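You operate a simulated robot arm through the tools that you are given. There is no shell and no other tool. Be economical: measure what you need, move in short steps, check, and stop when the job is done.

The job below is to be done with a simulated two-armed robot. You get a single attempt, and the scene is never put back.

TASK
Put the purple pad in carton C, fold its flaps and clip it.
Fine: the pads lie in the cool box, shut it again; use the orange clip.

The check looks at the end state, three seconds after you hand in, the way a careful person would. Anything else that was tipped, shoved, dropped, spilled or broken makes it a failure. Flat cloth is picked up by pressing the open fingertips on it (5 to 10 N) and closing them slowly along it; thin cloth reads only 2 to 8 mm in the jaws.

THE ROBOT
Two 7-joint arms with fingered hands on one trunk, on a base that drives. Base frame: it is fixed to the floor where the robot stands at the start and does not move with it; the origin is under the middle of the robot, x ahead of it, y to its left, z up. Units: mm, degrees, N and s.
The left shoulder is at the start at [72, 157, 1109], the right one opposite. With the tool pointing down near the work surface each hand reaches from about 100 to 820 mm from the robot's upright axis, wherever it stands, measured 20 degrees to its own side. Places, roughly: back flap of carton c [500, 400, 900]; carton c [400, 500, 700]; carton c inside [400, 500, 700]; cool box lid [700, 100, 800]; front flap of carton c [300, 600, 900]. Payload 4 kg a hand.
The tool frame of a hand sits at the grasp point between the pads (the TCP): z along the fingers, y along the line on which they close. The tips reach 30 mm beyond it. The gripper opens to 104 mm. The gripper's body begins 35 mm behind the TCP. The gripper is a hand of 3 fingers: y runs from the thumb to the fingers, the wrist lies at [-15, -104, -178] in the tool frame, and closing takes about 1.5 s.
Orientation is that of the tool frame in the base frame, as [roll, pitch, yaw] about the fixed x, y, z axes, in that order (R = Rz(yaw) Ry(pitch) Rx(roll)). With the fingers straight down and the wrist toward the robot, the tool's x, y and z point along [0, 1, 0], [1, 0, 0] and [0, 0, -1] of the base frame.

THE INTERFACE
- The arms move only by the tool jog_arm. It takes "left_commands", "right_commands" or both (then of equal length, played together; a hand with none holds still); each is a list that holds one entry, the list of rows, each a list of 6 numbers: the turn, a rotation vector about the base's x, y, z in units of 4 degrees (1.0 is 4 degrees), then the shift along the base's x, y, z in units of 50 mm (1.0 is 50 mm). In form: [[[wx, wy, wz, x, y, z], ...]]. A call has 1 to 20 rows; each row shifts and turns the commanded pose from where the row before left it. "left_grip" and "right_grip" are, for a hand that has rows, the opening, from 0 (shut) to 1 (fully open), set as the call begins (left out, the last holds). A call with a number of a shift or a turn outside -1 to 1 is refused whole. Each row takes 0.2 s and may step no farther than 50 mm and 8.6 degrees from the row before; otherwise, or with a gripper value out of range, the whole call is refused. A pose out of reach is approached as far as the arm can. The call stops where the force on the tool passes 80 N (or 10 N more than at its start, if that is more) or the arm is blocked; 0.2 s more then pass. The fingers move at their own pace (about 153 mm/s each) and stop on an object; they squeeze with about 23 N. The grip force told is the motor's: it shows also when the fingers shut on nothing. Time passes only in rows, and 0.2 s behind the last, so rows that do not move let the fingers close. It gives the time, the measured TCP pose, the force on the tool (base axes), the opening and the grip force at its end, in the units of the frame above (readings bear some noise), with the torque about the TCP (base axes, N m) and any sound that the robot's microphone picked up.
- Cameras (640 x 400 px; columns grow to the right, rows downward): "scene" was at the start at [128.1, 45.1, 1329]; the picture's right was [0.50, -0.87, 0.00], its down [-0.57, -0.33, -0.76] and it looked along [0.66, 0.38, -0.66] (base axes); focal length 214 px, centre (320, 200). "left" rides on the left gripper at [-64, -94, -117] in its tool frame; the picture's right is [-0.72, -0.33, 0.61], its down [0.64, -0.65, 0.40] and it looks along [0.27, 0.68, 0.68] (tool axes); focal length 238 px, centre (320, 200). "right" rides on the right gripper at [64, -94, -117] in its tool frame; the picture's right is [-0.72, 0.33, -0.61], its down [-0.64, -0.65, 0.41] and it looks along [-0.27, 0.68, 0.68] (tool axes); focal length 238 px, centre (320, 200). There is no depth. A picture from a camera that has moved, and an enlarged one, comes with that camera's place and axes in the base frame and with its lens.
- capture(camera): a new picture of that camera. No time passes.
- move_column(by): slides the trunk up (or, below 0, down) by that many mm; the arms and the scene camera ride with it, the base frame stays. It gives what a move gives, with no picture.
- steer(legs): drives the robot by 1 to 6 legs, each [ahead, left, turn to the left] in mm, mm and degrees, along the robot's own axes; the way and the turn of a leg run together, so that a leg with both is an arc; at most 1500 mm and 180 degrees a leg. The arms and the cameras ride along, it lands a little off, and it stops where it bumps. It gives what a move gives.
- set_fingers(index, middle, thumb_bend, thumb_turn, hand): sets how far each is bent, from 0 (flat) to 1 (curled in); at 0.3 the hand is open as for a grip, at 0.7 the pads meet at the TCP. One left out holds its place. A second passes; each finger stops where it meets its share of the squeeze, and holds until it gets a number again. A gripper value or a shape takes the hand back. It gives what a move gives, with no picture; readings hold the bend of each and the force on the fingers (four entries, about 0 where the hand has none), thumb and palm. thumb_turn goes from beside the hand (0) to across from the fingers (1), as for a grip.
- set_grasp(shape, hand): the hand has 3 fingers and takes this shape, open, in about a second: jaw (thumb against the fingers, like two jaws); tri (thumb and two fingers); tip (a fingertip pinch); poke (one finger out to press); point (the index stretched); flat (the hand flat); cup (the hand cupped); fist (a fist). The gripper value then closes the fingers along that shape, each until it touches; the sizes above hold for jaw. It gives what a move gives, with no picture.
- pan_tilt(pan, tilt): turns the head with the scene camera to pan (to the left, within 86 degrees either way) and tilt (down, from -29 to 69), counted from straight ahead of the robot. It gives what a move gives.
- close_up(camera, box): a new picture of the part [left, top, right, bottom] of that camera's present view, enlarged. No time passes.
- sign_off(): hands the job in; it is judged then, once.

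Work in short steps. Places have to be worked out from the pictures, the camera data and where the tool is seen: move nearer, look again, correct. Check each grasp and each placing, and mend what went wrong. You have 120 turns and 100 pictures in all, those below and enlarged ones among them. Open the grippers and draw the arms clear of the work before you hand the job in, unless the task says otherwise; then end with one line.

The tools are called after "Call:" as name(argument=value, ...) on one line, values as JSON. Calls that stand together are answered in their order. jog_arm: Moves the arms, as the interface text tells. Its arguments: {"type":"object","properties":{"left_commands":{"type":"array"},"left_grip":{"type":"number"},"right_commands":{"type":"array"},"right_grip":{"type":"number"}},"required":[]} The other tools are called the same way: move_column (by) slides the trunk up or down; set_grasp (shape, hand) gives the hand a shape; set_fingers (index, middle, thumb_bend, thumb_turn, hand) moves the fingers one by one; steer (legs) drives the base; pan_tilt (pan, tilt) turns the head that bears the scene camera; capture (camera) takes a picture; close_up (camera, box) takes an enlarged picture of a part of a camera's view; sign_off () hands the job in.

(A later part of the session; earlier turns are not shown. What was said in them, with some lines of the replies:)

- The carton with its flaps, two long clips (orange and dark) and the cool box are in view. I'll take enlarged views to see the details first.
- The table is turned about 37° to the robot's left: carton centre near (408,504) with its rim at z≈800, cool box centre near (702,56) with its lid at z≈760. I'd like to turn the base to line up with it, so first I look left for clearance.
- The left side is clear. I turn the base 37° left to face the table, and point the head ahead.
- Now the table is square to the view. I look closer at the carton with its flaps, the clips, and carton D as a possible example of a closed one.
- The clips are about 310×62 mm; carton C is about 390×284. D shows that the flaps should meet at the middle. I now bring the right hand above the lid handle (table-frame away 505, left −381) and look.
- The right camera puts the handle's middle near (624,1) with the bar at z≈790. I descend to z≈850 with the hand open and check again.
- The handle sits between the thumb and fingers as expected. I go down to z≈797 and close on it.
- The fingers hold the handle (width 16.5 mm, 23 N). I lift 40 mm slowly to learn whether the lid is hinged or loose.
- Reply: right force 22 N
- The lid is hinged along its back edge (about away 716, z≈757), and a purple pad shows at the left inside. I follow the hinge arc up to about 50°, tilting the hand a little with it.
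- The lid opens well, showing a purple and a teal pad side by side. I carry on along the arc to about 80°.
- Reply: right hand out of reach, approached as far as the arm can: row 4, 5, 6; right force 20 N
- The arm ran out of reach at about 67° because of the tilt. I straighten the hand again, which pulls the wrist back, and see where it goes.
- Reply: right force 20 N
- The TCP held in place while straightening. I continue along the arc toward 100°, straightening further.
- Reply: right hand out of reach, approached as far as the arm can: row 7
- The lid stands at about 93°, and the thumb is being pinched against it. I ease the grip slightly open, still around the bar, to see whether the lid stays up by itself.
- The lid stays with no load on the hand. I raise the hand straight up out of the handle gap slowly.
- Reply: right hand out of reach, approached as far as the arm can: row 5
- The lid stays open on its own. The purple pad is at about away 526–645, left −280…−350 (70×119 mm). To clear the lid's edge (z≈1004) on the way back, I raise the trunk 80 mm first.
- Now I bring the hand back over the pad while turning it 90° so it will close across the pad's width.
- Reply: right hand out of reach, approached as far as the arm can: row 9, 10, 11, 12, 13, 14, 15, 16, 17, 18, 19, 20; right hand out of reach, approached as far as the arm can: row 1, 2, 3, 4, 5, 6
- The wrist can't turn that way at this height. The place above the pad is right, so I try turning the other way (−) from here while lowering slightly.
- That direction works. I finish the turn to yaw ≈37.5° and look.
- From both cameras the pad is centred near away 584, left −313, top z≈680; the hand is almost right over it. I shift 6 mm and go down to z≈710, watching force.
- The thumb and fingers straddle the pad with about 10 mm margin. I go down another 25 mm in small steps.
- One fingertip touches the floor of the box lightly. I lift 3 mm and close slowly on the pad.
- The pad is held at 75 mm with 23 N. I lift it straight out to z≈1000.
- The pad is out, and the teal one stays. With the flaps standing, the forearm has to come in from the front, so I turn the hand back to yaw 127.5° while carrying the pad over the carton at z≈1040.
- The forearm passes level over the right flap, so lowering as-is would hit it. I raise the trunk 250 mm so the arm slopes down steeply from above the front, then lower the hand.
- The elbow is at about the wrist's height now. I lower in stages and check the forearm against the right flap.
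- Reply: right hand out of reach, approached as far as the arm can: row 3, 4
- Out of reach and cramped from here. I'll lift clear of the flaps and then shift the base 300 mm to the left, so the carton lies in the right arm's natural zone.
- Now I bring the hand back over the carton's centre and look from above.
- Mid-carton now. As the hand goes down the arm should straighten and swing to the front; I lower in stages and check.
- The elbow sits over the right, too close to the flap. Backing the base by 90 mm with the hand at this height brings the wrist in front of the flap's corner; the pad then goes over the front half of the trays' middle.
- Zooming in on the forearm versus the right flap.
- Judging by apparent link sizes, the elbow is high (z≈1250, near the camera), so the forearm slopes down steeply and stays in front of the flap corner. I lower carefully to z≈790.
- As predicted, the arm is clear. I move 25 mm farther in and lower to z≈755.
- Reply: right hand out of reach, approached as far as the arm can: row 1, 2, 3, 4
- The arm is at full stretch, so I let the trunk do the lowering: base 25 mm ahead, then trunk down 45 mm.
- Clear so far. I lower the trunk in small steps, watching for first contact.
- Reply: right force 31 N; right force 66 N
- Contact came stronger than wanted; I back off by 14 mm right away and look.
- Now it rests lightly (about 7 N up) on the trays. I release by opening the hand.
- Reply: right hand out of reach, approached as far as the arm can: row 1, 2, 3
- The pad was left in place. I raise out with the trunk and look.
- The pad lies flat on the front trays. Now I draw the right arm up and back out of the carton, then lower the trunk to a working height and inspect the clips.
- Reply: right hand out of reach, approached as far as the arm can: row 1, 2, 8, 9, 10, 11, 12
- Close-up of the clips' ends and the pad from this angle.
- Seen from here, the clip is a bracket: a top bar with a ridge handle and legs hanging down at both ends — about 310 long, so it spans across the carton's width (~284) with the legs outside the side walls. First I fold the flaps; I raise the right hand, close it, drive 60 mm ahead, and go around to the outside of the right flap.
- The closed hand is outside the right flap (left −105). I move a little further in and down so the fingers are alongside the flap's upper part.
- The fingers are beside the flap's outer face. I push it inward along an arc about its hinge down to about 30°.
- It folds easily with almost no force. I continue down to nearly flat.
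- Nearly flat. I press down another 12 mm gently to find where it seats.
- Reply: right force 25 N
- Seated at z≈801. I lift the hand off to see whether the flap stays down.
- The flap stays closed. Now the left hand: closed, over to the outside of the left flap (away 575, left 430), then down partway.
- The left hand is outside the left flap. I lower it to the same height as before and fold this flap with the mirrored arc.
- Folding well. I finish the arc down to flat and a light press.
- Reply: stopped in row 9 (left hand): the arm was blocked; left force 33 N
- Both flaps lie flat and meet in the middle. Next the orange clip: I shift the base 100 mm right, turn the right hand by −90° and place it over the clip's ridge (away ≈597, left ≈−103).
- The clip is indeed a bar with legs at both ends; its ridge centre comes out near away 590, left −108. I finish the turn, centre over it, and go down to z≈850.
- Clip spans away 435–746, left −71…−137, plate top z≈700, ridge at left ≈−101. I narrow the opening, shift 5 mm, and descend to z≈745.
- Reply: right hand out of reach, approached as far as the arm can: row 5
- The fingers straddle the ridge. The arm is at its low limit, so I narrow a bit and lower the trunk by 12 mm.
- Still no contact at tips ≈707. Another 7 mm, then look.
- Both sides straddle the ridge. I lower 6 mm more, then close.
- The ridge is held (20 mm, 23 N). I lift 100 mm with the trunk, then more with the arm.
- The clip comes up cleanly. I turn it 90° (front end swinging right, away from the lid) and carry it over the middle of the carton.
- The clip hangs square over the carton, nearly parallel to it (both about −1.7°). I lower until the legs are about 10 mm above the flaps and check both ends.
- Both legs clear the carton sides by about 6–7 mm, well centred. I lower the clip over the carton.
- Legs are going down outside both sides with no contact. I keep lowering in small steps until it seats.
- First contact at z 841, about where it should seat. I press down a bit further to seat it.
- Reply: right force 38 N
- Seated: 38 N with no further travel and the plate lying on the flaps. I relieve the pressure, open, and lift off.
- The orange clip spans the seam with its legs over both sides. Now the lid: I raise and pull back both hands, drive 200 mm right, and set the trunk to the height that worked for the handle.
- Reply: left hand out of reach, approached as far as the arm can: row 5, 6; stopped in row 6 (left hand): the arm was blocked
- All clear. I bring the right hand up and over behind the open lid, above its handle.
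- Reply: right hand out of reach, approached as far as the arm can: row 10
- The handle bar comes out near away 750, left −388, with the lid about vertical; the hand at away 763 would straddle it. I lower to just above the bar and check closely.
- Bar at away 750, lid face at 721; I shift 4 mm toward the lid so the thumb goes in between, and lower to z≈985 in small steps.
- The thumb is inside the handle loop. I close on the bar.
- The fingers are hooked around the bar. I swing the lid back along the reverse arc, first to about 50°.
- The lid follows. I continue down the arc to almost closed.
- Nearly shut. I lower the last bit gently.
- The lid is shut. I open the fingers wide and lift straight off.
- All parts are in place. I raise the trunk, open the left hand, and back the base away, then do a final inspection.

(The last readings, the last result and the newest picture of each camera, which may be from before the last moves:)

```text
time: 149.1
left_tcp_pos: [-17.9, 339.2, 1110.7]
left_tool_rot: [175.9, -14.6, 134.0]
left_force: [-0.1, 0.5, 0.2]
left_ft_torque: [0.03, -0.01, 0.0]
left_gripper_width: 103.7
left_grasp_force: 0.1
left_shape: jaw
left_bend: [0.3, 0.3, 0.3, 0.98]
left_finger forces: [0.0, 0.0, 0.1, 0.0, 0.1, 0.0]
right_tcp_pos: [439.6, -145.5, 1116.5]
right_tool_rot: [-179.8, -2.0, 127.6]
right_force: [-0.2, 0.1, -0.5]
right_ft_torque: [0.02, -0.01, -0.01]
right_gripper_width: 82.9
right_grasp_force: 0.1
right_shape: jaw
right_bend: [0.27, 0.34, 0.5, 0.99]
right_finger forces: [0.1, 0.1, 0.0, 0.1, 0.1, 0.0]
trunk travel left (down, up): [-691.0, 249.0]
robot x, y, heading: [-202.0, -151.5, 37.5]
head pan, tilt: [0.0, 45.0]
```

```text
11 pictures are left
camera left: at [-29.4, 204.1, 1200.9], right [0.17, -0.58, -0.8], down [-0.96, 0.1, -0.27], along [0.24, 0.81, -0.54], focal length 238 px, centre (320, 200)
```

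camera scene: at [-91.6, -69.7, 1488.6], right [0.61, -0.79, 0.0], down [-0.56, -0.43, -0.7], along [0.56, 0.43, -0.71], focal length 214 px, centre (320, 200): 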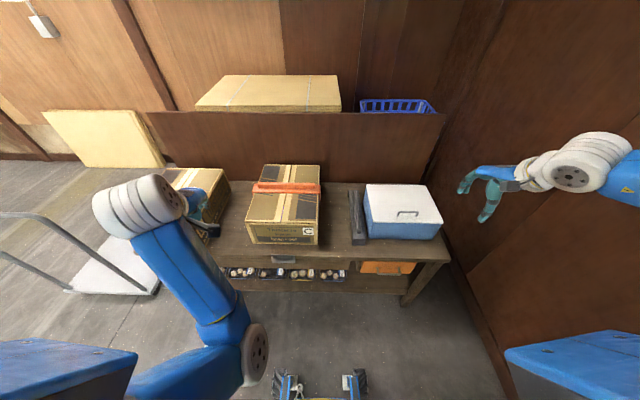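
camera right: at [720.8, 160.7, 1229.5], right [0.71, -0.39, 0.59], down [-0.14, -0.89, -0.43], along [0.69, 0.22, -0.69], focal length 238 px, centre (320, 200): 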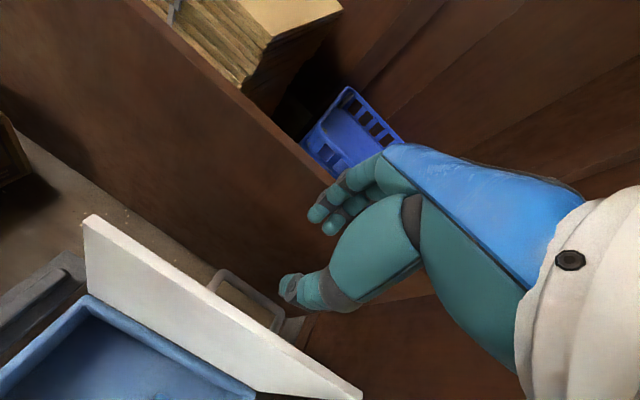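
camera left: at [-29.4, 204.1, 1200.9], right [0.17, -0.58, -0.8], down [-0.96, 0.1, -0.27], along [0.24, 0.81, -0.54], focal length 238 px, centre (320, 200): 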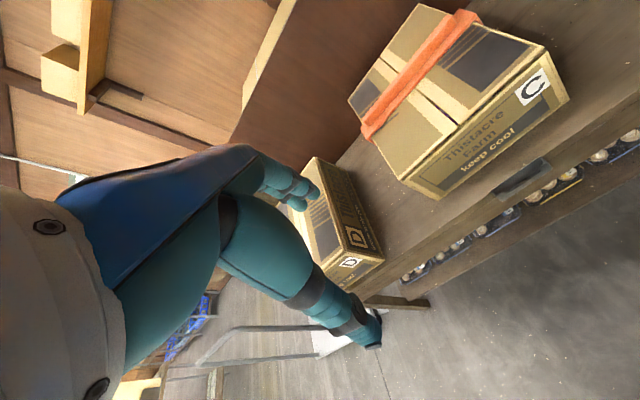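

A last close look at the clipped carton and the closed cool box.

Call:
close_up(camera="scene", box=[230, 150, 460, 280])

Call:
close_up(camera="left", box=[330, 0, 590, 210])

```text
2.78 times, centred on (345, 215) of scene
camera zoom: at [-91.6, -69.7, 1488.6], right [0.61, -0.79, 0.0], down [-0.56, -0.43, -0.7], along [0.56, 0.43, -0.71], focal length 597 px, centre (250, 158)
```

zoom: 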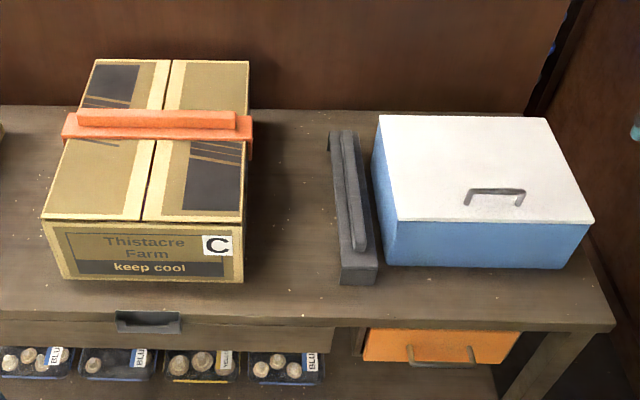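

```text
1.90 times, centred on (460, 105) of left
camera zoom: at [-29.4, 204.1, 1200.9], right [0.17, -0.58, -0.8], down [-0.96, 0.1, -0.27], along [0.24, 0.81, -0.54], focal length 454 px, centre (53, 381)
```

zoom: 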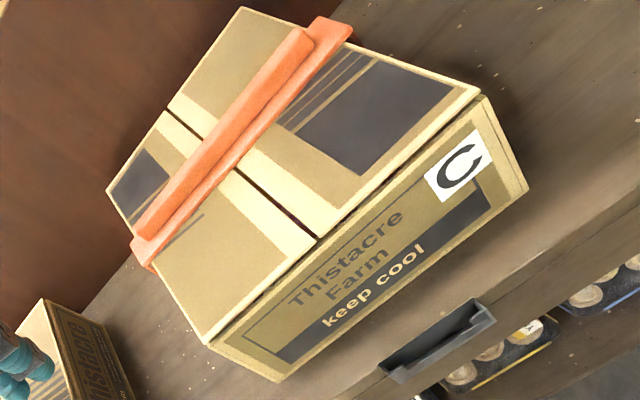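

The carton is folded and clipped with the orange clip, the cool box is shut, both hands are open and clear. I hand in.

Call:
sign_off()

```text
The job is handed in.
```

The purple pad is in carton C, lying across the front trays. Both flaps are folded flat, the orange clip is across the seam, and the cool box is shut. While setting the pad down I pressed it onto the mushroom trays with about 66 N before backing off; I saw no damage in the pictures afterwards.
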